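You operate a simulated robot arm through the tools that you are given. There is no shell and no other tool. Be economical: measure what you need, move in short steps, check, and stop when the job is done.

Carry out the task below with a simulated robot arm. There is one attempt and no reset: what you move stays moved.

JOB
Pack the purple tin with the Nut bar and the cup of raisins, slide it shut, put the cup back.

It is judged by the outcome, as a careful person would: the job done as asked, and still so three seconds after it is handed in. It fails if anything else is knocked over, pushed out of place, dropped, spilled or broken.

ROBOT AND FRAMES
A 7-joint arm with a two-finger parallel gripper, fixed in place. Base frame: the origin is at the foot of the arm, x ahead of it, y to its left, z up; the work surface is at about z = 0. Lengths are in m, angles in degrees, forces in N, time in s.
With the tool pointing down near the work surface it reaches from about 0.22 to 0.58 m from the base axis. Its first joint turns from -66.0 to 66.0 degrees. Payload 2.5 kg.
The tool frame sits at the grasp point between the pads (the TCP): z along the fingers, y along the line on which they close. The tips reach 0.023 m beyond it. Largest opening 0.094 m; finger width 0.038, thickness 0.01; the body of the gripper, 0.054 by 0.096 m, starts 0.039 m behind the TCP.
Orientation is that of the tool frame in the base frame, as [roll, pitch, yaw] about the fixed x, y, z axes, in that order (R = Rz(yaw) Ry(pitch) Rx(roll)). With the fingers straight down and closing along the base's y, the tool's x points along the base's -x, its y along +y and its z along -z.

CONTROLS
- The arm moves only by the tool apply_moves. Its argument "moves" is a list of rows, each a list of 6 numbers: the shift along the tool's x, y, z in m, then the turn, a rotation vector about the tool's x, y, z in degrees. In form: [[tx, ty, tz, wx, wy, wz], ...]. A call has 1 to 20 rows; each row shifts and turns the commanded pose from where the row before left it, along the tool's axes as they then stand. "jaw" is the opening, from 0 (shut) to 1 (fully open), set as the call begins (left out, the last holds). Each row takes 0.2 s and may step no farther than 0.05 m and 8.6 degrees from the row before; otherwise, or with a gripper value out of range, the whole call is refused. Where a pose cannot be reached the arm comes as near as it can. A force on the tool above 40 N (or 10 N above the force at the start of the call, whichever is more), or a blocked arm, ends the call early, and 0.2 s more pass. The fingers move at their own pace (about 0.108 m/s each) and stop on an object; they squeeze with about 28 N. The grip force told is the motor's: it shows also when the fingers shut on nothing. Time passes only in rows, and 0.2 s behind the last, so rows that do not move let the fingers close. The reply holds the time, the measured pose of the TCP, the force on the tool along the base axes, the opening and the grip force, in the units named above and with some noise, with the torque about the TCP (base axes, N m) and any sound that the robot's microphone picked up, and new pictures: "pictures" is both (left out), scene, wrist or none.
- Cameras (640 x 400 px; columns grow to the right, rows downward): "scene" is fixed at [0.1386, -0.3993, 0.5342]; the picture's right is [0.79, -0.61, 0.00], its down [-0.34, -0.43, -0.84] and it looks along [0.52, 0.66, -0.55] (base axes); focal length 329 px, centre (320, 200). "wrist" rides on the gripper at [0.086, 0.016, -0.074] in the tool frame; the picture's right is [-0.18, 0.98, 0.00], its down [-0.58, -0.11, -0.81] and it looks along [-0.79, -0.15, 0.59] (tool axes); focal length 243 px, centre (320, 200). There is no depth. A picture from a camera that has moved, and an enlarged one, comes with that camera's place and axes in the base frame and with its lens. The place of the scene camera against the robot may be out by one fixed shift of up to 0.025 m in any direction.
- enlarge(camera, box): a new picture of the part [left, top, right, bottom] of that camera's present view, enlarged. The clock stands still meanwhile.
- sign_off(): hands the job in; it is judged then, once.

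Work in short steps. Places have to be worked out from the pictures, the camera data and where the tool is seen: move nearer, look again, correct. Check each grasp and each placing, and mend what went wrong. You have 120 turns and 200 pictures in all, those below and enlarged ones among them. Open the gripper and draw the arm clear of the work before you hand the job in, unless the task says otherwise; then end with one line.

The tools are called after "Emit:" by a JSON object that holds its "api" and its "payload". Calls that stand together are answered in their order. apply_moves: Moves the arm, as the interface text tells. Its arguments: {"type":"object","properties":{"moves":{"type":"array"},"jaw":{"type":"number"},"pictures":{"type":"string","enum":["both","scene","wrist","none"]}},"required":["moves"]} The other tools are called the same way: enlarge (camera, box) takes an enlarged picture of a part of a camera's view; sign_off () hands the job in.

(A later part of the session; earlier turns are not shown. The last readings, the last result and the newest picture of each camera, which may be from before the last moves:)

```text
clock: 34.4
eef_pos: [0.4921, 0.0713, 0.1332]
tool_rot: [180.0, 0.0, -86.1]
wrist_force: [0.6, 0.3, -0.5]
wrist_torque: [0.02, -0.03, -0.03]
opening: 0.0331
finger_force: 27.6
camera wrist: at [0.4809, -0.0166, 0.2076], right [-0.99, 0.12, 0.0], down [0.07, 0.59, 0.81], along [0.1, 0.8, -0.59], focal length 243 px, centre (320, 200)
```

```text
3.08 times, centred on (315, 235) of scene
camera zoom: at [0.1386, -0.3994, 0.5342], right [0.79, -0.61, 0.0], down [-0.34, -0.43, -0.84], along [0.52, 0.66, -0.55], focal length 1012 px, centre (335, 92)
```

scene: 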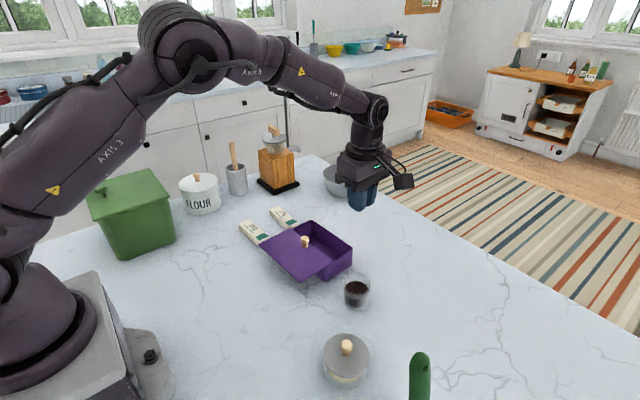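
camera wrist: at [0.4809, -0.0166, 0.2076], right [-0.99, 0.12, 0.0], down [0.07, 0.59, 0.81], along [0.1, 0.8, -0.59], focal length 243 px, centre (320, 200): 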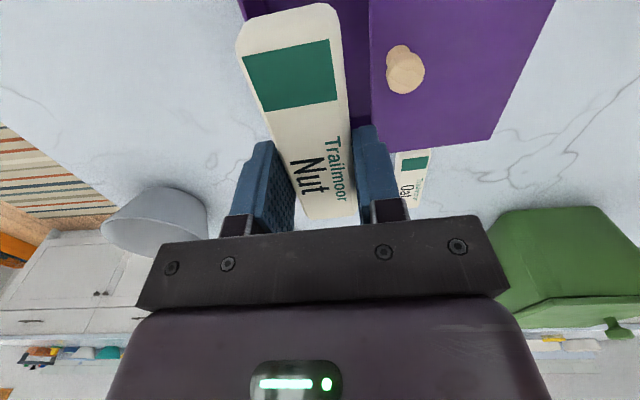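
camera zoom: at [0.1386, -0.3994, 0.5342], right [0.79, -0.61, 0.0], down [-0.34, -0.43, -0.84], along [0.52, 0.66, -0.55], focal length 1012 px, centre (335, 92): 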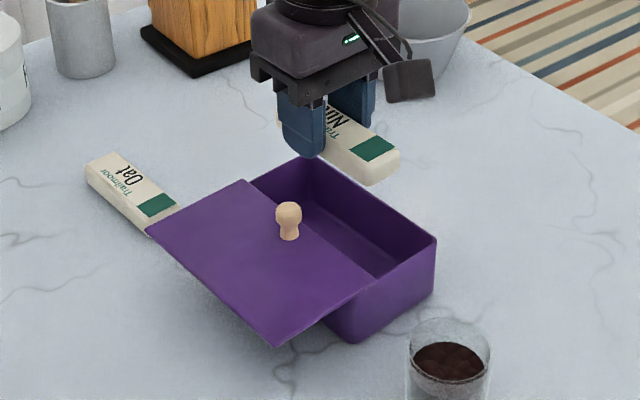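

Clearances look ~5 mm at the lid and ~4 mm at the far wall. Lower to z≈0.078 and check.

Emit:
{"api": "apply_moves", "payload": {"moves": [[0, 0, 0.02, 0, 0, 0], [0, 0, 0.02, 0, 0, 0], [0, 0, 0.015, 0, 0, 0], [0, 0, 0, 0, 0, 0]], "pictures": "wrist"}}

Emit:
{"api": "enlarge", "payload": {"camera": "scene", "box": [270, 200, 370, 290]}}

```text
clock: 35.4
eef_pos: [0.4905, 0.0724, 0.0792]
tool_rot: [-180.0, 0.0, -86.3]
wrist_force: [0.1, 0.3, 0.1]
wrist_torque: [0.01, 0.0, 0.0]
opening: 0.0329
finger_force: 28.1
camera wrist: at [0.4796, -0.0157, 0.1535], right [-0.99, 0.12, 0.0], down [0.07, 0.59, 0.81], along [0.1, 0.8, -0.59], focal length 243 px, centre (320, 200)
```

wrist: 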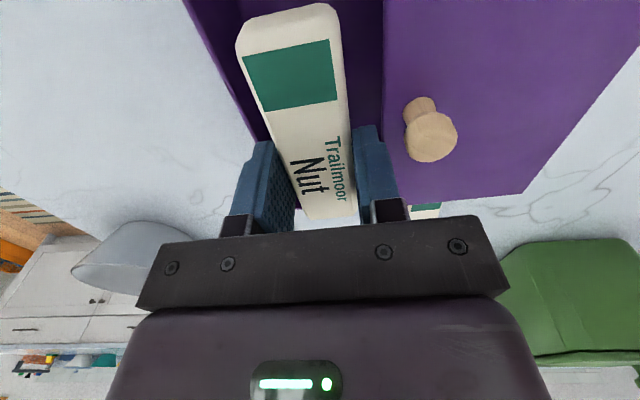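

```text
4.44 times, centred on (320, 245) of scene
camera zoom: at [0.1386, -0.3993, 0.5342], right [0.79, -0.61, 0.0], down [-0.34, -0.43, -0.84], along [0.52, 0.66, -0.55], focal length 1462 px, centre (320, 0)
```

zoom: 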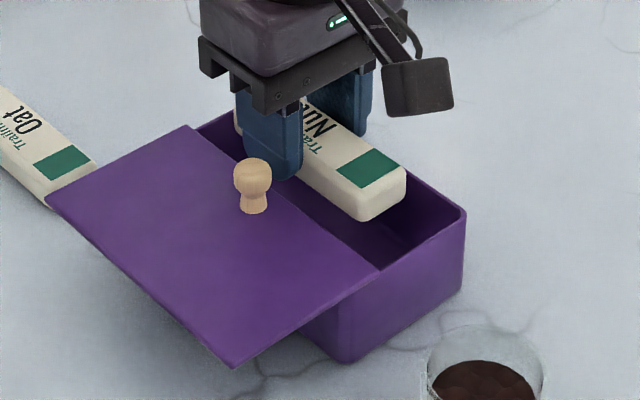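

Emit:
{"api": "enlarge", "payload": {"camera": "wrist", "box": [180, 80, 420, 230]}}

```text
2.67 times, centred on (300, 155) of wrist
camera zoom: at [0.4796, -0.0157, 0.1535], right [-0.99, 0.12, 0.0], down [0.07, 0.59, 0.81], along [0.1, 0.8, -0.59], focal length 647 px, centre (373, 320)
```

zoom: 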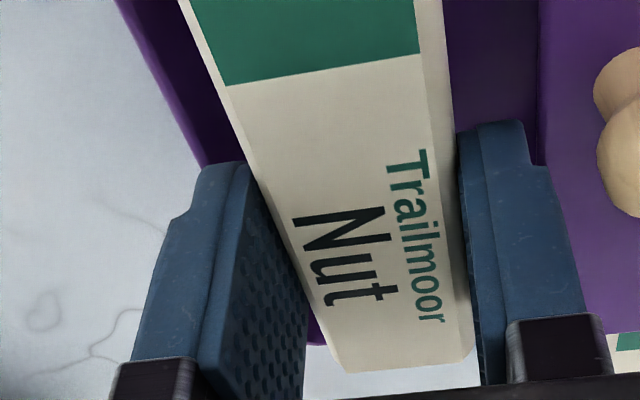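

Zoomed in, the finger span (≈54 mm) is about equal to the opening – too tight. Rise, and nudge the knob ~8 mm further −x with the outside of the −x finger.

Emit:
{"api": "apply_moves", "payload": {"moves": [[0, 0, -0.013, 0, 0, 0], [0.017, 0, 0, 0, 0, 0], [0, 0.01, 0, 0, 0, 0], [0, 0.006, 0, 0, 0, 0], [0, 0.006, 0, 0, 0, 0], [0, 0.004, 0, 0, 0, 0], [0, 0, 0, 0, 0, 0]], "pictures": "none"}}

Emit:
{"api": "enlarge", "payload": {"camera": "scene", "box": [250, 190, 370, 290]}}

```text
clock: 37.0
eef_pos: [0.4675, 0.0527, 0.0915]
tool_rot: [180.0, 0.0, -86.3]
wrist_force: [-0.1, 0.2, -0.9]
wrist_torque: [0.03, 0.03, 0.0]
opening: 0.0334
finger_force: 28.3
```

```text
4.00 times, centred on (310, 240) of scene
camera zoom: at [0.1386, -0.3994, 0.5342], right [0.79, -0.61, 0.0], down [-0.34, -0.43, -0.84], along [0.52, 0.66, -0.55], focal length 1316 px, centre (360, 40)
```

zoom: 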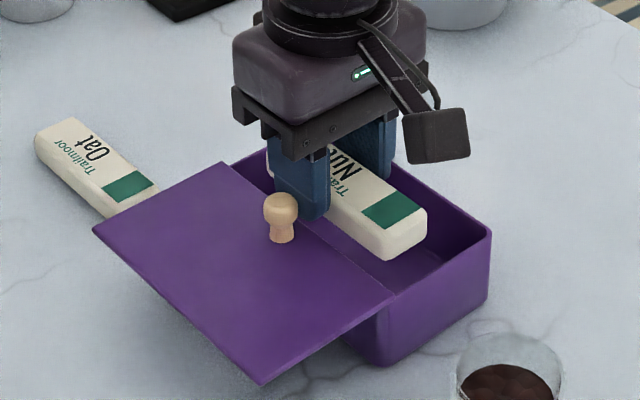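

Not yet in contact with the knob; continue −x in small steps.

Emit:
{"api": "apply_moves", "payload": {"moves": [[0, 0.004, 0, 0, 0, 0], [0, 0.004, 0, 0, 0, 0], [0, 0.003, 0, 0, 0, 0], [0, 0, 0, 0, 0, 0]], "pictures": "none"}}

Emit:
{"api": "enlarge", "payload": {"camera": "scene", "box": [250, 190, 370, 290]}}

```text
clock: 38.0
eef_pos: [0.4558, 0.0535, 0.0917]
tool_rot: [180.0, 0.0, -86.4]
wrist_force: [2.4, 0.5, 0.1]
wrist_torque: [-0.01, -0.03, -0.02]
opening: 0.0333
finger_force: 28.0
```

```text
4.00 times, centred on (310, 240) of scene
camera zoom: at [0.1386, -0.3993, 0.5342], right [0.79, -0.61, 0.0], down [-0.34, -0.43, -0.84], along [0.52, 0.66, -0.55], focal length 1316 px, centre (360, 40)
```

zoom: 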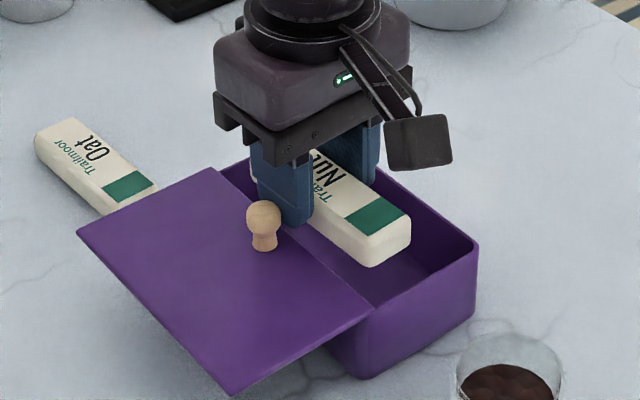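

Lid slid ~4–5 mm relative to the tin (which dragged some too). Push ~8 mm more.

Emit:
{"api": "apply_moves", "payload": {"moves": [[0, 0.004, 0, 0, 0, 0], [0, 0.004, 0, 0, 0, 0], [0, 0, 0, 0, 0, 0]], "pictures": "none"}}

Emit:
{"api": "enlarge", "payload": {"camera": "scene", "box": [250, 190, 370, 290]}}

```text
clock: 38.8
eef_pos: [0.4474, 0.0518, 0.0908]
tool_rot: [180.0, 0.0, -86.3]
wrist_force: [1.9, 0.2, -0.1]
wrist_torque: [0.04, -0.04, -0.04]
opening: 0.0336
finger_force: 27.9
```

```text
4.00 times, centred on (310, 240) of scene
camera zoom: at [0.1386, -0.3993, 0.5342], right [0.79, -0.61, 0.0], down [-0.34, -0.43, -0.84], along [0.52, 0.66, -0.55], focal length 1316 px, centre (360, 40)
```

zoom: 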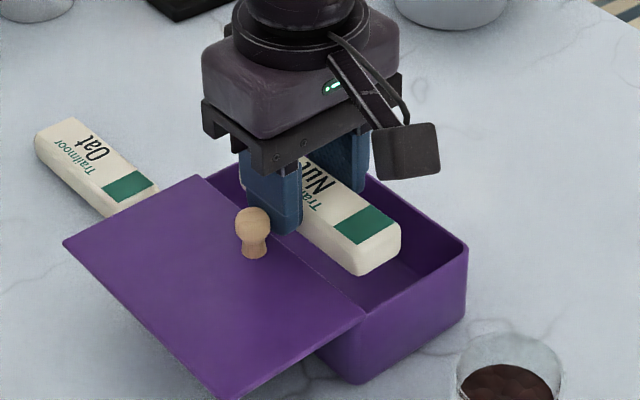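

Some more opening gained. Move back over the opening and compare finger tips with the rim again.

Emit:
{"api": "apply_moves", "payload": {"moves": [[0, -0.01, 0, 0, 0, 0], [-0.018, -0.019, 0, 0, 0, 0], [0, 0, 0.008, 0, 0, 0], [0, 0, 0, 0, 0, 0]], "pictures": "none"}}

Emit:
{"api": "enlarge", "payload": {"camera": "wrist", "box": [180, 60, 440, 230]}}

Emit:
{"api": "enlarge", "payload": {"camera": "scene", "box": [270, 200, 370, 290]}}

```text
clock: 39.8
eef_pos: [0.4754, 0.0713, 0.0808]
tool_rot: [-180.0, 0.0, -86.2]
wrist_force: [-0.1, -0.2, -0.3]
wrist_torque: [0.04, 0.02, 0.02]
opening: 0.0332
finger_force: 28.1
```

```text
2.35 times, centred on (310, 145) of wrist
camera zoom: at [0.4643, -0.0165, 0.156], right [-0.99, 0.12, 0.0], down [0.07, 0.59, 0.81], along [0.1, 0.8, -0.59], focal length 571 px, centre (344, 329)
```

zoom: 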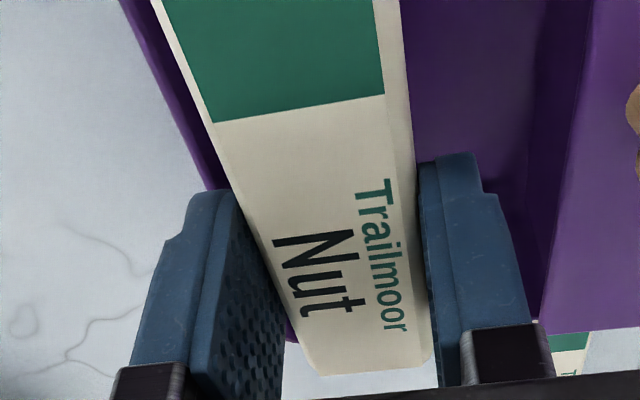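

```text
4.44 times, centred on (320, 245) of scene
camera zoom: at [0.1386, -0.3993, 0.5342], right [0.79, -0.61, 0.0], down [-0.34, -0.43, -0.84], along [0.52, 0.66, -0.55], focal length 1462 px, centre (320, 0)
```

zoom: 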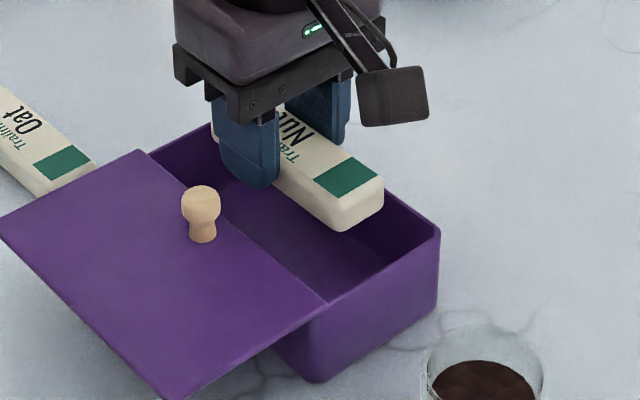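

Now there's ~15 mm free on the lid side; shift 7 mm toward −x and lower into the tin slowly.

Emit:
{"api": "apply_moves", "payload": {"moves": [[0, 0.0068, 0, 0, 0, 0], [0, 0, 0.008, 0, 0, 0], [0, 0, 0.006, 0, 0, 0], [0, 0, 0, 0, 0, 0]], "pictures": "none"}}

Emit:
{"api": "enlarge", "payload": {"camera": "wrist", "box": [180, 60, 440, 230]}}

Emit:
{"api": "enlarge", "payload": {"camera": "scene", "box": [270, 200, 370, 290]}}

```text
clock: 40.8
eef_pos: [0.4683, 0.0705, 0.0691]
tool_rot: [180.0, 0.0, -86.2]
wrist_force: [1.6, -0.3, -0.5]
wrist_torque: [-0.01, 0.02, 0.01]
opening: 0.033
finger_force: 27.8
```

```text
2.35 times, centred on (310, 145) of wrist
camera zoom: at [0.4572, -0.0162, 0.1431], right [-0.99, 0.12, 0.0], down [0.07, 0.59, 0.81], along [0.1, 0.8, -0.59], focal length 571 px, centre (344, 329)
```

zoom: 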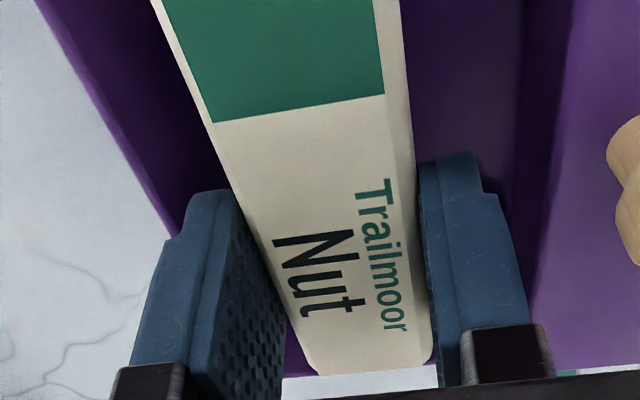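

```text
4.44 times, centred on (320, 245) of scene
camera zoom: at [0.1386, -0.3993, 0.5342], right [0.79, -0.61, 0.0], down [-0.34, -0.43, -0.84], along [0.52, 0.66, -0.55], focal length 1462 px, centre (320, 0)
```

zoom: 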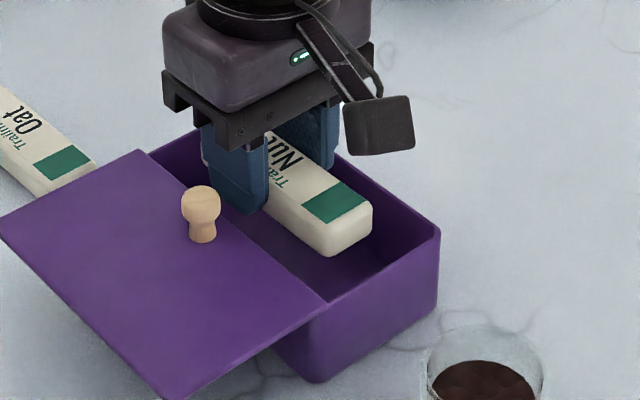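

Fingers now enter cleanly. Continue down to z≈0.046.

Emit:
{"api": "apply_moves", "payload": {"moves": [[0, 0, 0.008, 0, 0, 0], [0, 0, 0.008, 0, 0, 0], [0, 0, 0.006, 0, 0, 0], [0, 0, 0, 0, 0, 0]], "pictures": "none"}}

Emit:
{"api": "enlarge", "payload": {"camera": "scene", "box": [270, 200, 370, 290]}}

```text
clock: 41.8
eef_pos: [0.4693, 0.0705, 0.0479]
tool_rot: [179.9, 0.0, -86.3]
wrist_force: [-0.2, -0.6, 0.4]
wrist_torque: [0.01, 0.0, -0.05]
opening: 0.0332
finger_force: 27.5
```

```text
4.44 times, centred on (320, 245) of scene
camera zoom: at [0.1386, -0.3993, 0.5342], right [0.79, -0.61, 0.0], down [-0.34, -0.43, -0.84], along [0.52, 0.66, -0.55], focal length 1462 px, centre (320, 0)
```

zoom: 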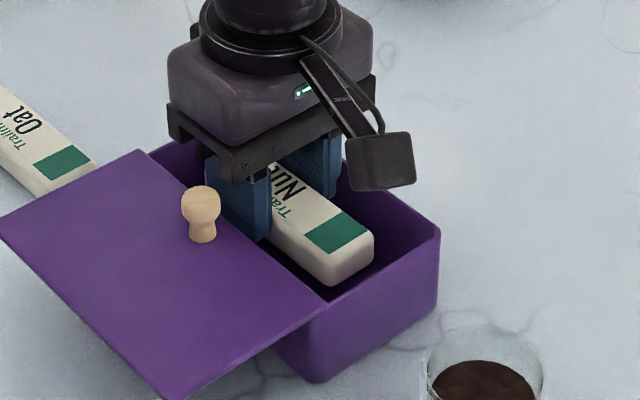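

Clear so far; lower further until the bar is close to the floor.

Emit:
{"api": "apply_moves", "payload": {"moves": [[0, 0, 0.005, 0, 0, 0], [0, 0, 0.004, 0, 0, 0], [0, 0, 0.003, 0, 0, 0], [0, 0, 0, 0, 0, 0]], "pictures": "none"}}

Emit:
{"api": "enlarge", "payload": {"camera": "scene", "box": [270, 200, 370, 290]}}

```text
clock: 42.8
eef_pos: [0.4694, 0.0714, 0.0346]
tool_rot: [-179.9, 0.0, -86.2]
wrist_force: [0.1, 0.2, -0.2]
wrist_torque: [0.01, 0.02, 0.03]
opening: 0.033
finger_force: 28.3
```

```text
4.44 times, centred on (320, 245) of scene
camera zoom: at [0.1386, -0.3993, 0.5342], right [0.79, -0.61, 0.0], down [-0.34, -0.43, -0.84], along [0.52, 0.66, -0.55], focal length 1462 px, centre (320, 0)
```

zoom: 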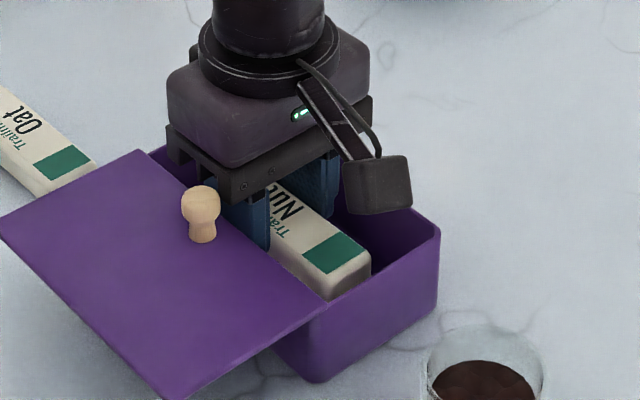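

Bar is ~5 mm above the tin floor. Lower 3 mm more, open slightly (38 mm), and rise.

Emit:
{"api": "apply_moves", "payload": {"moves": [[0, 0, 0.003, 0, 0, 0], [0, 0, 0, 0, 0, 0]], "pictures": "none"}}

Emit:
{"api": "apply_moves", "payload": {"moves": [[0, 0, 0, 0, 0, 0], [0, 0, 0, 0, 0, 0], [0, 0, -0.005, 0, 0, 0], [0, 0, -0.015, 0, 0, 0], [0, 0, -0.025, 0, 0, 0], [0, 0, -0.03, 0, 0, 0], [0, 0, -0.03, 0, 0, 0], [0, 0, 0, 0, 0, 0]], "jaw": 0.41, "pictures": "both"}}

Emit:
{"api": "enlarge", "payload": {"camera": "scene", "box": [250, 190, 390, 310]}}

```text
clock: 43.4
eef_pos: [0.4696, 0.0722, 0.0319]
tool_rot: [180.0, -0.1, -86.1]
wrist_force: [-1.0, 0.4, -0.4]
wrist_torque: [0.01, 0.01, -0.04]
opening: 0.0331
finger_force: 28.4
```

```text
clock: 45.2
eef_pos: [0.469, 0.0713, 0.1378]
tool_rot: [-180.0, -0.1, -86.4]
wrist_force: [-0.4, 0.6, 2.3]
wrist_torque: [0.02, 0.02, -0.03]
opening: 0.0384
finger_force: 0.1
camera wrist: at [0.4584, -0.0167, 0.2132], right [-0.99, 0.12, 0.0], down [0.07, 0.59, 0.81], along [0.1, 0.8, -0.59], focal length 243 px, centre (320, 200)
```

scene: 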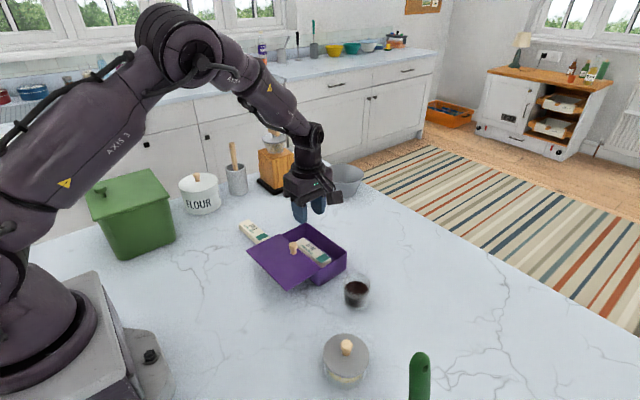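
wrist: 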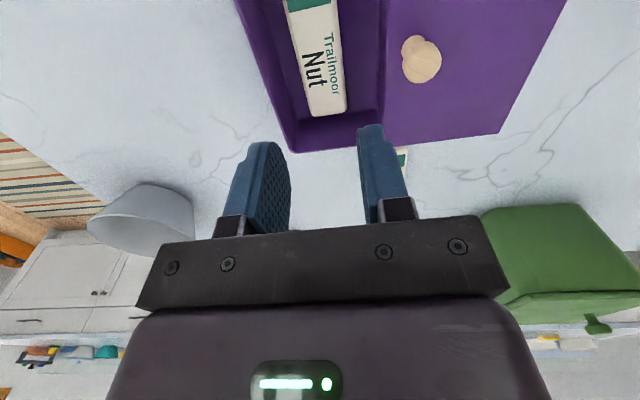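

```text
3.33 times, centred on (320, 250) of scene
camera zoom: at [0.1386, -0.3994, 0.5342], right [0.79, -0.61, 0.0], down [-0.34, -0.43, -0.84], along [0.52, 0.66, -0.55], focal length 1097 px, centre (320, 33)
```

zoom: 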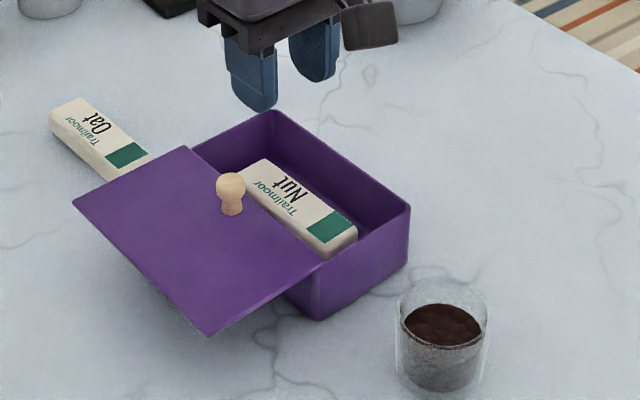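

The Nut bar lies flat in the tin. Now hover behind the cup to measure it.

Emit:
{"api": "apply_moves", "payload": {"moves": [[0.02, 0, -0.03, 0, 0, 0], [0.045, 0, 0, 0, 0, 0], [0.045, 0, 0, 0, 0, 0], [0.045, 0.005, 0, 0, 0, 0], [0.045, 0.005, 0, 0, 0, 0], [0.03, 0.005, 0, 0, 0, 0], [0, 0, 0, 0, 0, 0]], "jaw": 0.9, "pictures": "wrist"}}

Emit:
{"api": "enlarge", "payload": {"camera": "wrist", "box": [220, 0, 460, 180]}}

```text
clock: 46.8
eef_pos: [0.4677, -0.1635, 0.1668]
tool_rot: [-180.0, 0.0, -86.2]
wrist_force: [0.2, 0.2, 0.0]
wrist_torque: [-0.04, -0.01, -0.01]
opening: 0.0845
finger_force: 0.1
camera wrist: at [0.4574, -0.2508, 0.241], right [-0.99, 0.12, 0.0], down [0.07, 0.59, 0.81], along [0.1, 0.8, -0.59], focal length 243 px, centre (320, 200)
```

wrist: 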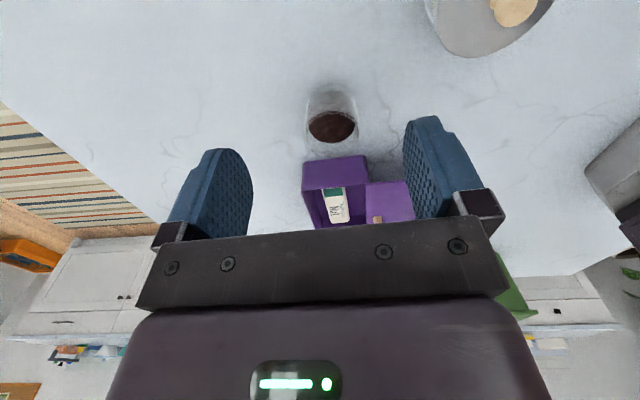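

```text
2.22 times, centred on (340, 90) of wrist
camera zoom: at [0.4574, -0.2508, 0.241], right [-0.99, 0.12, 0.0], down [0.07, 0.59, 0.81], along [0.1, 0.8, -0.59], focal length 539 px, centre (276, 444)
```

zoom: 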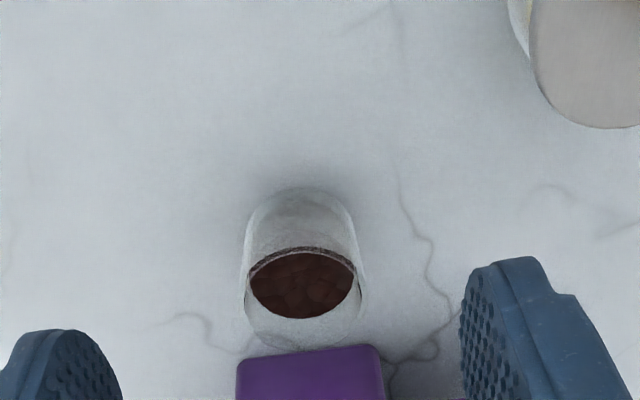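

Cup ≈ centre (0.464, −0.098), Ø≈50 mm, height ≈57 mm. Move over it and descend partway.

Emit:
{"api": "apply_moves", "payload": {"moves": [[-0.033, 0, 0, 0, 0, 0], [-0.0326, -0.0005, 0, 0, 0, 0], [0, 0, 0.03, 0, 0, 0], [0, 0, 0.03, 0, 0, 0], [0, 0, 0, 0, 0, 0]], "pictures": "both"}}

Emit:
{"api": "enlarge", "payload": {"camera": "scene", "box": [300, 220, 420, 320]}}

```text
clock: 48.0
eef_pos: [0.4653, -0.0933, 0.1101]
tool_rot: [-180.0, 0.0, -86.3]
wrist_force: [0.2, -1.3, -0.2]
wrist_torque: [0.02, 0.01, -0.03]
opening: 0.0846
finger_force: 0.1
camera wrist: at [0.4532, -0.1811, 0.1838], right [-0.99, 0.12, 0.0], down [0.07, 0.59, 0.81], along [0.1, 0.8, -0.59], focal length 243 px, centre (320, 200)
```

scene: 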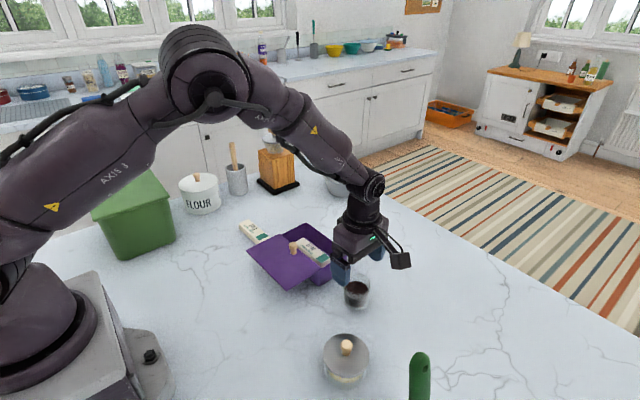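
wrist: 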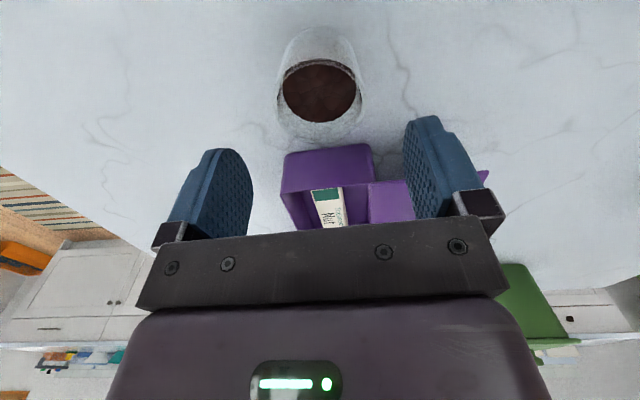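

```text
4.00 times, centred on (360, 270) of scene
camera zoom: at [0.1386, -0.3993, 0.5342], right [0.79, -0.61, 0.0], down [-0.34, -0.43, -0.84], along [0.52, 0.66, -0.55], focal length 1316 px, centre (160, -80)
```

zoom: 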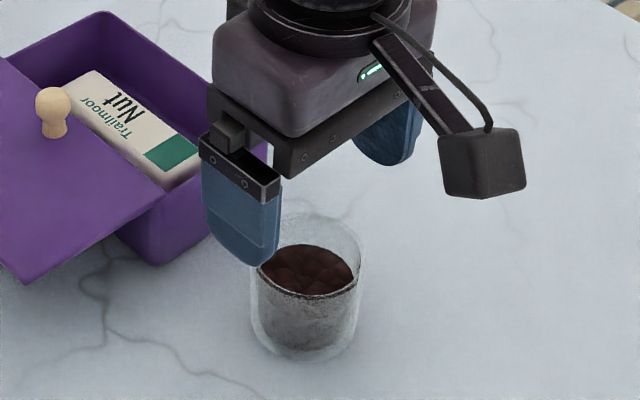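

Centre is about (0.465, −0.101): shift −7 mm in y, descend to z≈0.037.

Emit:
{"api": "apply_moves", "payload": {"moves": [[0.007, 0, 0, 0, 0, 0], [0, 0, 0.03, 0, 0, 0], [0, 0, 0.03, 0, 0, 0], [0, 0, 0.013, 0, 0, 0], [0, 0, 0, 0, 0, 0]], "pictures": "wrist"}}

Emit:
{"api": "enlarge", "payload": {"camera": "scene", "box": [300, 220, 420, 320]}}

```text
clock: 49.2
eef_pos: [0.464, -0.0979, 0.0346]
tool_rot: [-180.0, 0.0, -86.2]
wrist_force: [-0.3, -0.6, -0.7]
wrist_torque: [-0.02, -0.03, 0.0]
opening: 0.0849
finger_force: 0.1
camera wrist: at [0.4529, -0.1863, 0.1087], right [-0.99, 0.12, 0.0], down [0.07, 0.59, 0.81], along [0.1, 0.8, -0.59], focal length 243 px, centre (320, 200)
```

wrist: 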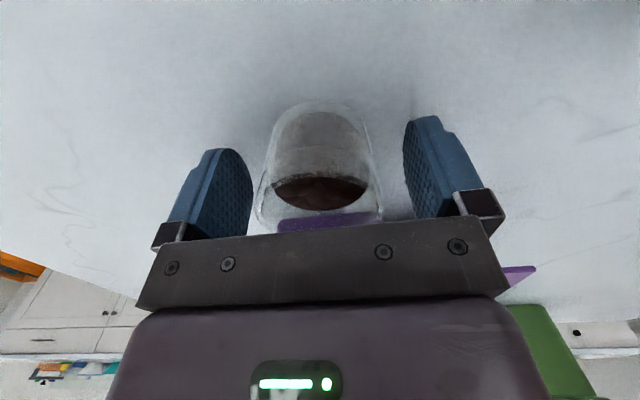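

```text
4.00 times, centred on (360, 270) of scene
camera zoom: at [0.1386, -0.3993, 0.5342], right [0.79, -0.61, 0.0], down [-0.34, -0.43, -0.84], along [0.52, 0.66, -0.55], focal length 1316 px, centre (160, -80)
```

zoom: 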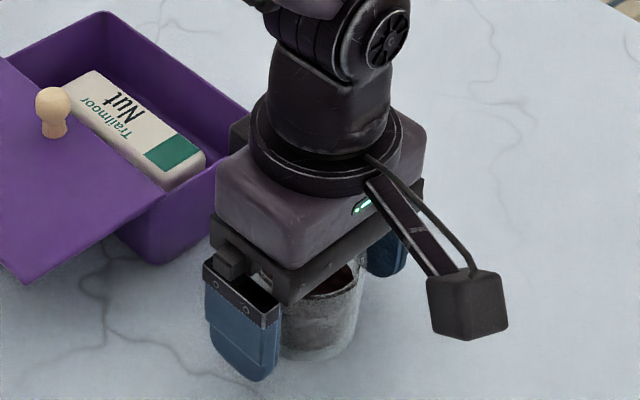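

Cup is centred between the fingers. Close on it.

Emit:
{"api": "apply_moves", "payload": {"moves": [[0.002, 0, 0, 0, 0, 0], [0, 0, 0, 0, 0, 0], [0, 0, 0, 0, 0, 0], [0, 0, 0, 0, 0, 0]], "jaw": 0.3, "pictures": "none"}}

Emit:
{"api": "apply_moves", "payload": {"moves": [[0, 0, -0.004, 0, 0, 0], [0, 0, -0.008, 0, 0, 0], [0, 0, -0.015, 0, 0, 0], [0, 0, 0, 0, 0, 0]], "pictures": "none"}}

Emit:
{"api": "enlarge", "payload": {"camera": "scene", "box": [300, 220, 420, 320]}}

```text
clock: 50.2
eef_pos: [0.4649, -0.1003, 0.0342]
tool_rot: [-180.0, 0.0, -86.2]
wrist_force: [-1.4, 3.6, 6.9]
wrist_torque: [0.1, 0.18, -0.04]
opening: 0.0571
finger_force: 28.3
```

```text
clock: 51.2
eef_pos: [0.4661, -0.1015, 0.062]
tool_rot: [179.9, -0.1, -86.3]
wrist_force: [0.4, -0.4, -1.3]
wrist_torque: [0.01, -0.02, -0.02]
opening: 0.0568
finger_force: 27.9
```

```text
4.00 times, centred on (360, 270) of scene
camera zoom: at [0.1386, -0.3994, 0.5342], right [0.79, -0.61, 0.0], down [-0.34, -0.43, -0.84], along [0.52, 0.66, -0.55], focal length 1316 px, centre (160, -80)
```

zoom: 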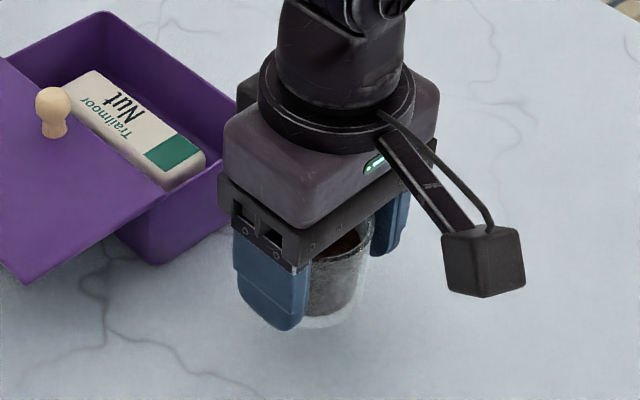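

Cup held (57 mm; pickup pose 0.465, −0.100, 0.034). Raise and move to the tin's −y end above the opening before tilting.

Emit:
{"api": "apply_moves", "payload": {"moves": [[0, 0, -0.03, 0, 0, 0], [0, 0, -0.03, 0, 0, 0], [0, 0, -0.035, 0, 0, 0], [-0.02, -0.0016, 0, 0, 0, 0], [-0.03, -0.0017, 0, 0, 0, 0], [-0.03, -0.0017, 0, 0, 0, 0], [-0.02, -0.0017, 0, 0, 0, 0], [0, 0, 0, 0, 0, 0]], "pictures": "both"}}

Emit:
{"api": "enlarge", "payload": {"camera": "scene", "box": [250, 160, 390, 300]}}

```text
clock: 53.0
eef_pos: [0.4656, -0.0006, 0.1587]
tool_rot: [-180.0, 0.0, -86.4]
wrist_force: [-0.4, 1.0, -1.5]
wrist_torque: [-0.02, -0.02, 0.02]
opening: 0.0569
finger_force: 27.8
camera wrist: at [0.4551, -0.0884, 0.2331], right [-0.99, 0.12, 0.0], down [0.07, 0.59, 0.81], along [0.1, 0.8, -0.59], focal length 243 px, centre (320, 200)
```

scene: 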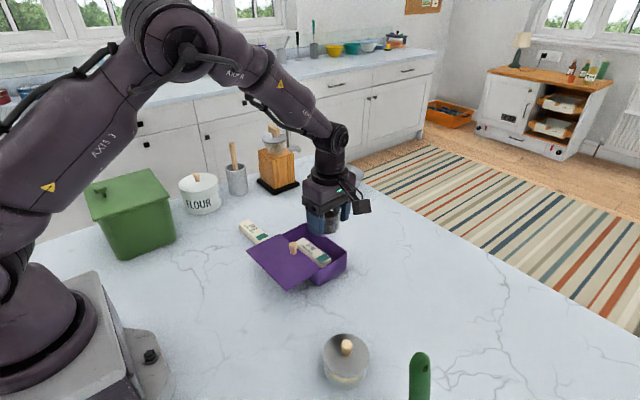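
wrist: 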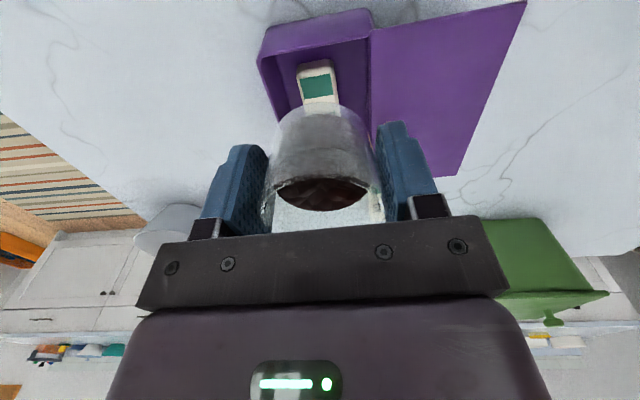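

```text
2.86 times, centred on (320, 230) of scene
camera zoom: at [0.1386, -0.3993, 0.5342], right [0.79, -0.61, 0.0], down [-0.34, -0.43, -0.84], along [0.52, 0.66, -0.55], focal length 940 px, centre (320, 114)
```

zoom: 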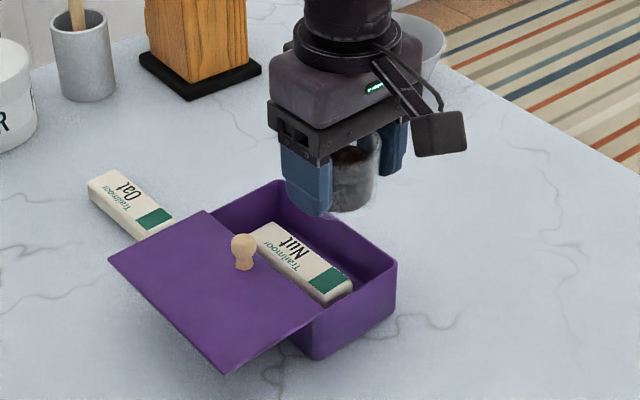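

Well lined up (opening x≈0.432–0.499). Tilt gradually to ~48° and look.

Emit:
{"api": "apply_moves", "payload": {"moves": [[0, 0.002, 0, 0, 6, 0], [0, 0, 0, 0, 6, 0], [0, 0, 0, 0, 6, 0], [0, 0, 0, 0, 6, 0], [0, 0, 0, 0, 6, 0], [0, 0, 0, 0, 6, 0], [0, 0, 0, 0, 6, 0], [0, 0, 0, 0, 6, 0], [0, 0, 0, 0, 0, 0]], "pictures": "both"}}

Emit:
{"api": "enlarge", "payload": {"camera": "scene", "box": [250, 160, 390, 300]}}

```text
clock: 55.0
eef_pos: [0.4636, -0.002, 0.1567]
tool_rot: [180.0, -48.1, -86.3]
wrist_force: [0.4, 0.4, -1.3]
wrist_torque: [0.0, -0.01, 0.0]
opening: 0.0571
finger_force: 27.6
camera wrist: at [0.4475, -0.0057, 0.2711], right [-0.99, 0.06, -0.14], down [0.04, 0.99, 0.11], along [0.14, 0.1, -0.98], focal length 243 px, centre (320, 200)
```

scene: 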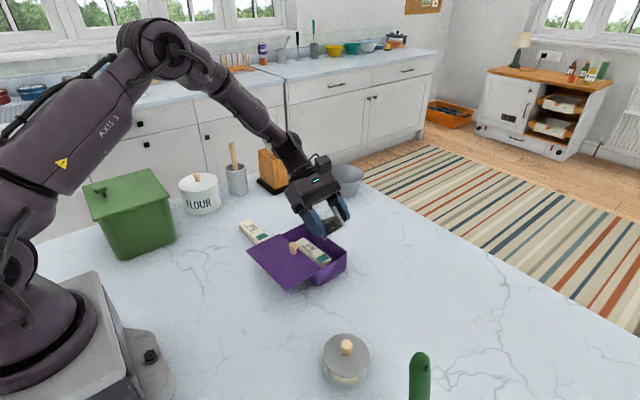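
wrist: 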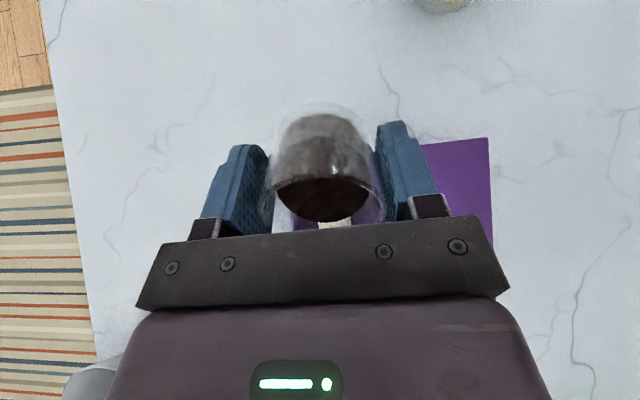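

```text
2.86 times, centred on (320, 230) of scene
camera zoom: at [0.1386, -0.3993, 0.5342], right [0.79, -0.61, 0.0], down [-0.34, -0.43, -0.84], along [0.52, 0.66, -0.55], focal length 940 px, centre (320, 114)
```

zoom: 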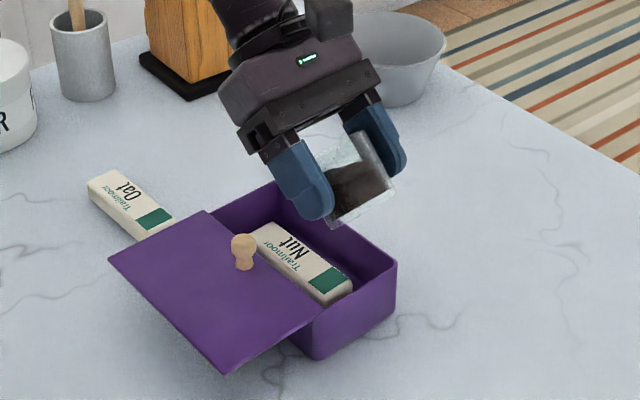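

Nothing out yet. Continue tilting slowly to ~78°.

Emit:
{"api": "apply_moves", "payload": {"moves": [[0, 0, 0, 0, 5, 0], [0, 0, 0, 0, 5, 0], [0, 0, 0, 0, 5, 0], [0, 0, 0, 0, 5, 0], [0, 0, 0, 0, 5, 0], [0, 0, 0, 0, 5, 0], [0, 0, 0, 0, 0, 0]], "pictures": "wrist"}}

Emit:
{"api": "enlarge", "payload": {"camera": "scene", "box": [250, 160, 390, 300]}}

```text
clock: 56.6
eef_pos: [0.4641, -0.0027, 0.1562]
tool_rot: [-180.0, -78.0, -86.3]
wrist_force: [0.7, 0.1, -0.9]
wrist_torque: [0.04, 0.02, 0.0]
opening: 0.057
finger_force: 28.3
camera wrist: at [0.4436, 0.0509, 0.257], right [-0.98, -0.03, -0.18], down [0.05, 0.91, -0.4], along [0.18, -0.4, -0.9], focal length 243 px, centre (320, 200)
```

wrist: 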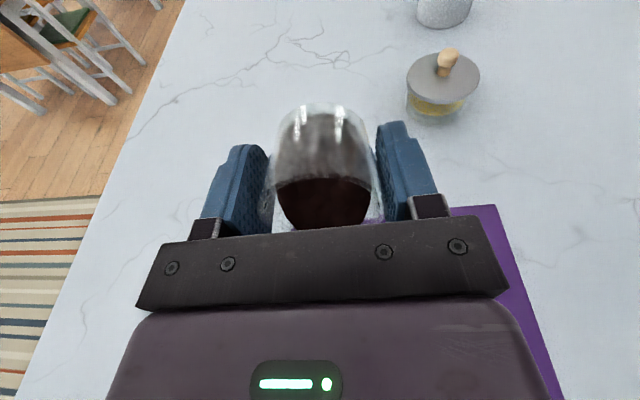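

```text
2.86 times, centred on (320, 230) of scene
camera zoom: at [0.1386, -0.3993, 0.5342], right [0.79, -0.61, 0.0], down [-0.34, -0.43, -0.84], along [0.52, 0.66, -0.55], focal length 940 px, centre (320, 114)
```

zoom: 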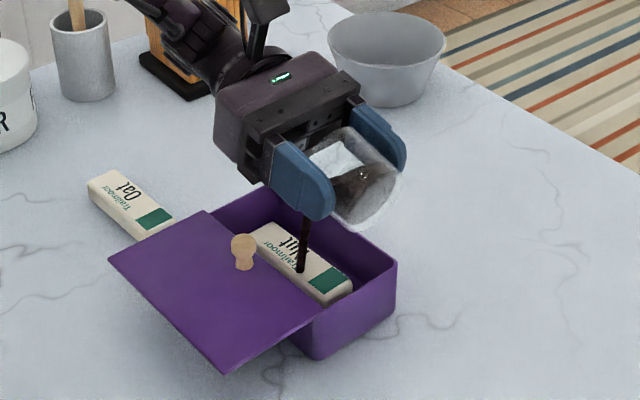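

Stream is landing inside the tin. Keep tilting slowly to ~105°, with pauses.

Emit:
{"api": "apply_moves", "payload": {"moves": [[0, 0, 0, 0, 0, 0], [0, 0, 0, 0, 3, 0], [0, 0, 0, 0, 3, 0], [0, 0, 0, 0, 3, 0], [0, 0, 0, 0, 3, 0], [0, 0, 0, 0, 0, 0], [0, 0, 0, 0, 3, 0], [0, 0, 0, 0, 3, 0], [0, 0, 0, 0, 3, 0], [0, 0, 0, 0, 3, 0], [0, 0, 0, 0, 3, 0], [0, 0, 0, 0, 0, 0], [0, 0, 0, 0, 0, 0]], "pictures": "wrist"}}

Emit:
{"api": "enlarge", "payload": {"camera": "scene", "box": [250, 160, 390, 300]}}

```text
clock: 59.4
eef_pos: [0.4633, -0.0014, 0.1558]
tool_rot: [-0.1, -75.0, 93.8]
wrist_force: [-0.1, -0.2, -1.3]
wrist_torque: [-0.02, 0.02, -0.02]
opening: 0.0571
finger_force: 28.0
camera wrist: at [0.4406, 0.0909, 0.2209], right [-0.98, -0.11, -0.18], down [0.07, 0.63, -0.77], along [0.2, -0.77, -0.61], focal length 243 px, centre (320, 200)
```

wrist: 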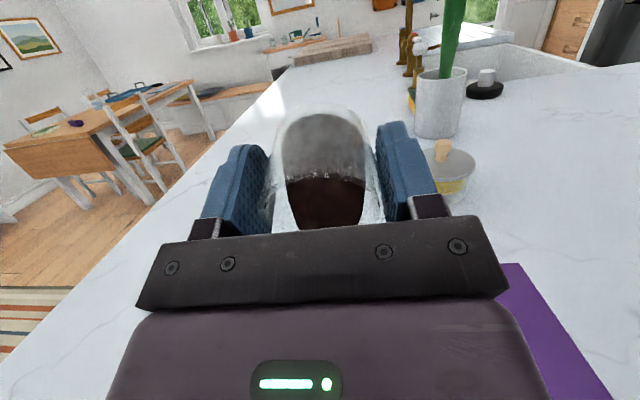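

```text
2.86 times, centred on (320, 230) of scene
camera zoom: at [0.1386, -0.3993, 0.5342], right [0.79, -0.61, 0.0], down [-0.34, -0.43, -0.84], along [0.52, 0.66, -0.55], focal length 940 px, centre (320, 114)
```

zoom: 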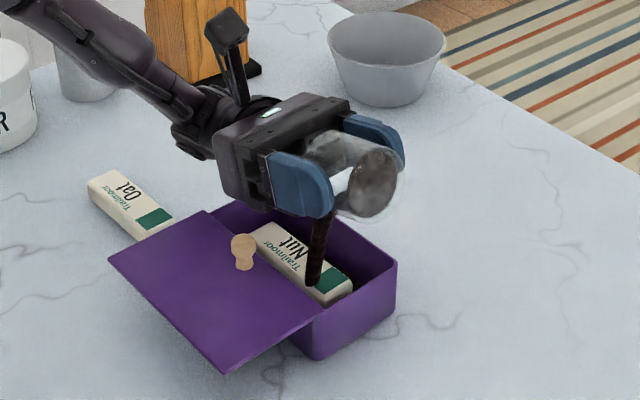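

Still pouring into the tin, with the stream drifting toward the −y end; shift +1.5 cm in y and let it run.

Emit:
{"api": "apply_moves", "payload": {"moves": [[0.002, 0, -0.0072, 0, 0, 0], [0.002, 0, -0.0072, 0, 0, 0], [0, 0, 0, 0, 0, 0], [0, 0, 0, 0, 0, 0], [0, 0, 0, 0, 0, 0], [0, 0, 0, 0, 0, 0], [0, 0, 0, 0, 0, 0], [0, 0, 0, 0, 0, 0], [0, 0, 0, 0, 0, 0], [0, 0, 0, 0, 0, 0]], "pictures": "wrist"}}

Emit:
{"api": "enlarge", "payload": {"camera": "scene", "box": [250, 160, 390, 300]}}

```text
clock: 61.6
eef_pos: [0.4611, 0.0121, 0.1577]
tool_rot: [0.1, -75.0, 93.7]
wrist_force: [-0.3, -0.2, -1.1]
wrist_torque: [0.02, 0.0, 0.0]
opening: 0.0572
finger_force: 28.0
camera wrist: at [0.4394, 0.1049, 0.2213], right [-0.98, -0.11, -0.18], down [0.07, 0.63, -0.77], along [0.2, -0.77, -0.61], focal length 243 px, centre (320, 200)
```

wrist: 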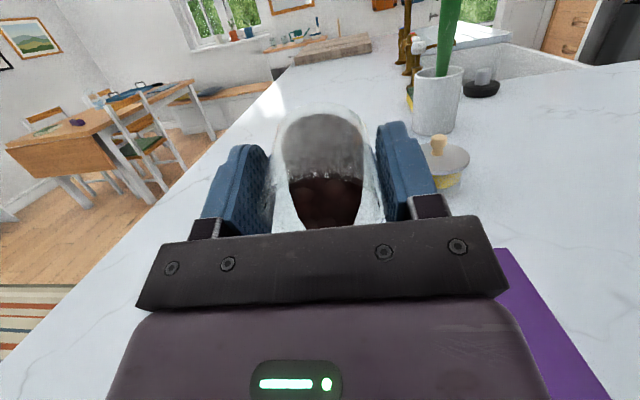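

```text
2.86 times, centred on (320, 230) of scene
camera zoom: at [0.1386, -0.3993, 0.5342], right [0.79, -0.61, 0.0], down [-0.34, -0.43, -0.84], along [0.52, 0.66, -0.55], focal length 940 px, centre (320, 114)
```

zoom: 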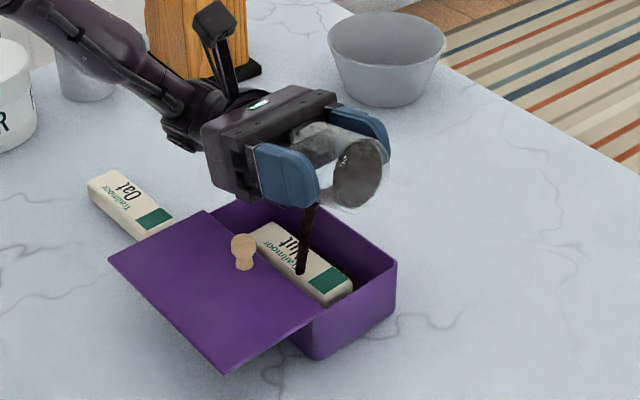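

Still flowing well. Wait at this tilt.

Emit:
{"api": "apply_moves", "payload": {"moves": [[0, 0, 0, 0, 0, 0], [0, 0, 0, 0, 0, 0], [0, 0, 0, 0, 0, 0], [0, 0, 0, 0, 0, 0], [0, 0, 0, 0, 0, 0], [0, 0, 0, 0, 0, 0], [0, 0, 0, 0, 0, 0], [0, 0, 0, 0, 0, 0], [0, 0, 0, 0, 0, 0], [0, 0, 0, 0, 0, 0], [0, 0, 0, 0, 0, 0], [0, 0, 0, 0, 0, 0], [0, 0, 0, 0, 0, 0], [0, 0, 0, 0, 0, 0], [0, 0, 0, 0, 0, 0], [0, 0, 0, 0, 0, 0]], "pictures": "none"}}

Emit:
{"api": "enlarge", "payload": {"camera": "scene", "box": [250, 160, 390, 300]}}

Emit:
{"api": "enlarge", "payload": {"camera": "wrist", "box": [240, 80, 400, 250]}}

```text
clock: 65.0
eef_pos: [0.4619, 0.0129, 0.1564]
tool_rot: [0.0, -75.0, 93.7]
wrist_force: [-0.7, 0.7, -0.8]
wrist_torque: [0.01, -0.03, -0.01]
opening: 0.0568
finger_force: 27.9
```

```text
2.86 times, centred on (320, 230) of scene
camera zoom: at [0.1386, -0.3993, 0.5342], right [0.79, -0.61, 0.0], down [-0.34, -0.43, -0.84], along [0.52, 0.66, -0.55], focal length 940 px, centre (320, 114)
```

zoom: 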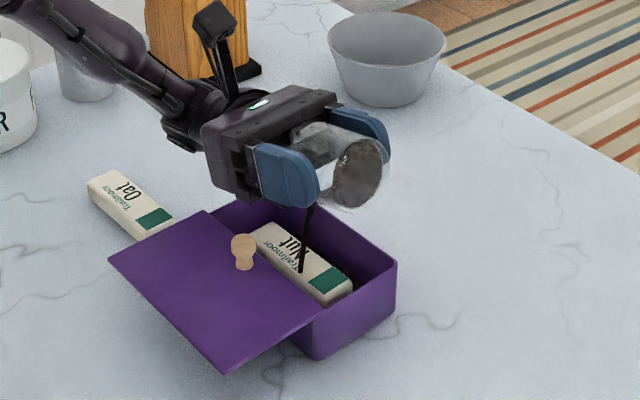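

```text
2.35 times, centred on (320, 165) of wrist
camera zoom: at [0.4394, 0.1049, 0.2213], right [-0.98, -0.11, -0.18], down [0.07, 0.63, -0.77], along [0.2, -0.77, -0.61], focal length 571 px, centre (320, 282)
```

zoom: 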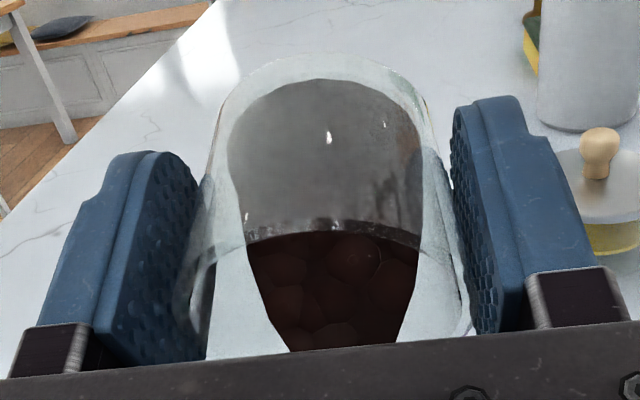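

Stream is thinning. Raise ~3.5 cm for wrist clearance, and tilt on to ~130°.

Emit:
{"api": "apply_moves", "payload": {"moves": [[0.01, 0, 0, 0, 0, 0], [0.013, 0, 0, 0, 0, 0], [0.013, 0, 0, 0, 0, 0], [0, 0, 0, 0, 3, 0], [0, 0, 0, 0, 3, 0], [0, 0, 0, 0, 3, 0], [0, 0, 0, 0, 3, 0], [0, 0, 0, 0, 3, 0], [0, 0, 0, 0, 3, 0], [0, 0, 0, 0, 3, 0], [0, 0, 0, 0, 3, 0], [0, 0, 0, 0, 0, 0], [0, 0, 0, 0, 0, 0], [0, 0, 0, 0, 0, 0], [0, 0, 0, 0, 0, 0]], "pictures": "scene"}}

Emit:
{"api": "enlarge", "payload": {"camera": "scene", "box": [250, 160, 390, 300]}}

Emit:
{"api": "enlarge", "payload": {"camera": "wrist", "box": [240, 80, 400, 250]}}

```text
clock: 68.2
eef_pos: [0.4624, 0.0217, 0.1916]
tool_rot: [-0.1, -51.0, 93.7]
wrist_force: [-0.7, 0.6, -2.0]
wrist_torque: [0.03, 0.01, 0.03]
opening: 0.0571
finger_force: 28.1
```

scene: 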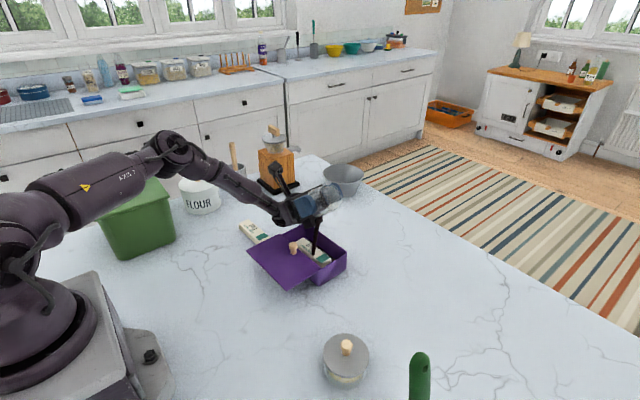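

```text
2.86 times, centred on (320, 230) of scene
camera zoom: at [0.1386, -0.3993, 0.5342], right [0.79, -0.61, 0.0], down [-0.34, -0.43, -0.84], along [0.52, 0.66, -0.55], focal length 940 px, centre (320, 114)
```

zoom: 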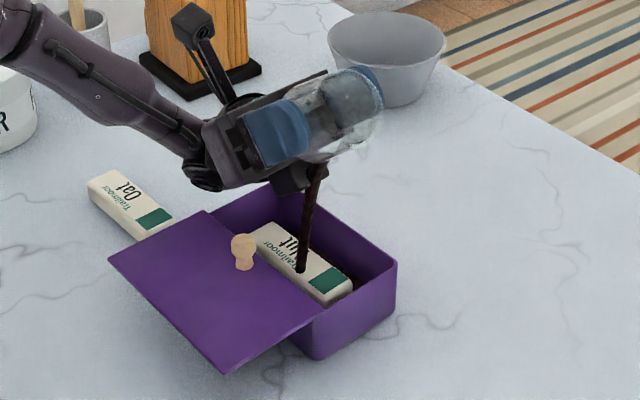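

```text
2.35 times, centred on (320, 165) of wrist
camera zoom: at [0.4386, 0.1324, 0.2122], right [-0.97, -0.18, -0.14], down [0.09, 0.27, -0.96], along [0.21, -0.95, -0.24], focal length 571 px, centre (320, 282)
```

zoom: 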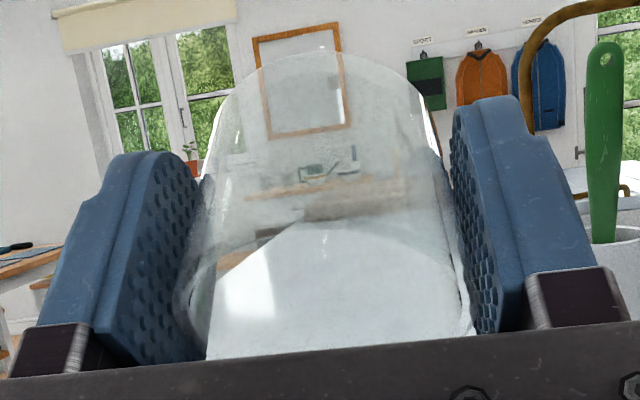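

Cup appears nearly empty; wait for the stream to end.

Emit:
{"api": "apply_moves", "payload": {"moves": [[0, 0, 0, 0, 0, 0], [0, 0, 0, 0, 0, 0], [0, 0, 0, 0, 0, 0], [0, 0, 0, 0, 0, 0], [0, 0, 0, 0, 0, 0], [0, 0, 0, 0, 0, 0], [0, 0, 0, 0, 0, 0], [0, 0, 0, 0, 0, 0], [0, 0, 0, 0, 0, 0], [0, 0, 0, 0, 0, 0], [0, 0, 0, 0, 0, 0], [0, 0, 0, 0, 0, 0]], "pictures": "none"}}

Emit:
{"api": "enlarge", "payload": {"camera": "scene", "box": [250, 160, 390, 300]}}

```text
clock: 70.8
eef_pos: [0.4612, 0.0211, 0.1929]
tool_rot: [0.1, -50.9, 93.7]
wrist_force: [-0.1, 0.6, -1.5]
wrist_torque: [-0.02, 0.02, 0.02]
opening: 0.0567
finger_force: 27.7
```

```text
2.86 times, centred on (320, 230) of scene
camera zoom: at [0.1386, -0.3993, 0.5342], right [0.79, -0.61, 0.0], down [-0.34, -0.43, -0.84], along [0.52, 0.66, -0.55], focal length 940 px, centre (320, 114)
```

zoom: 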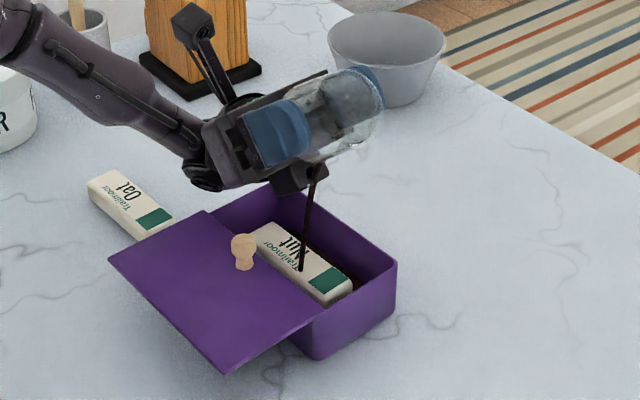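

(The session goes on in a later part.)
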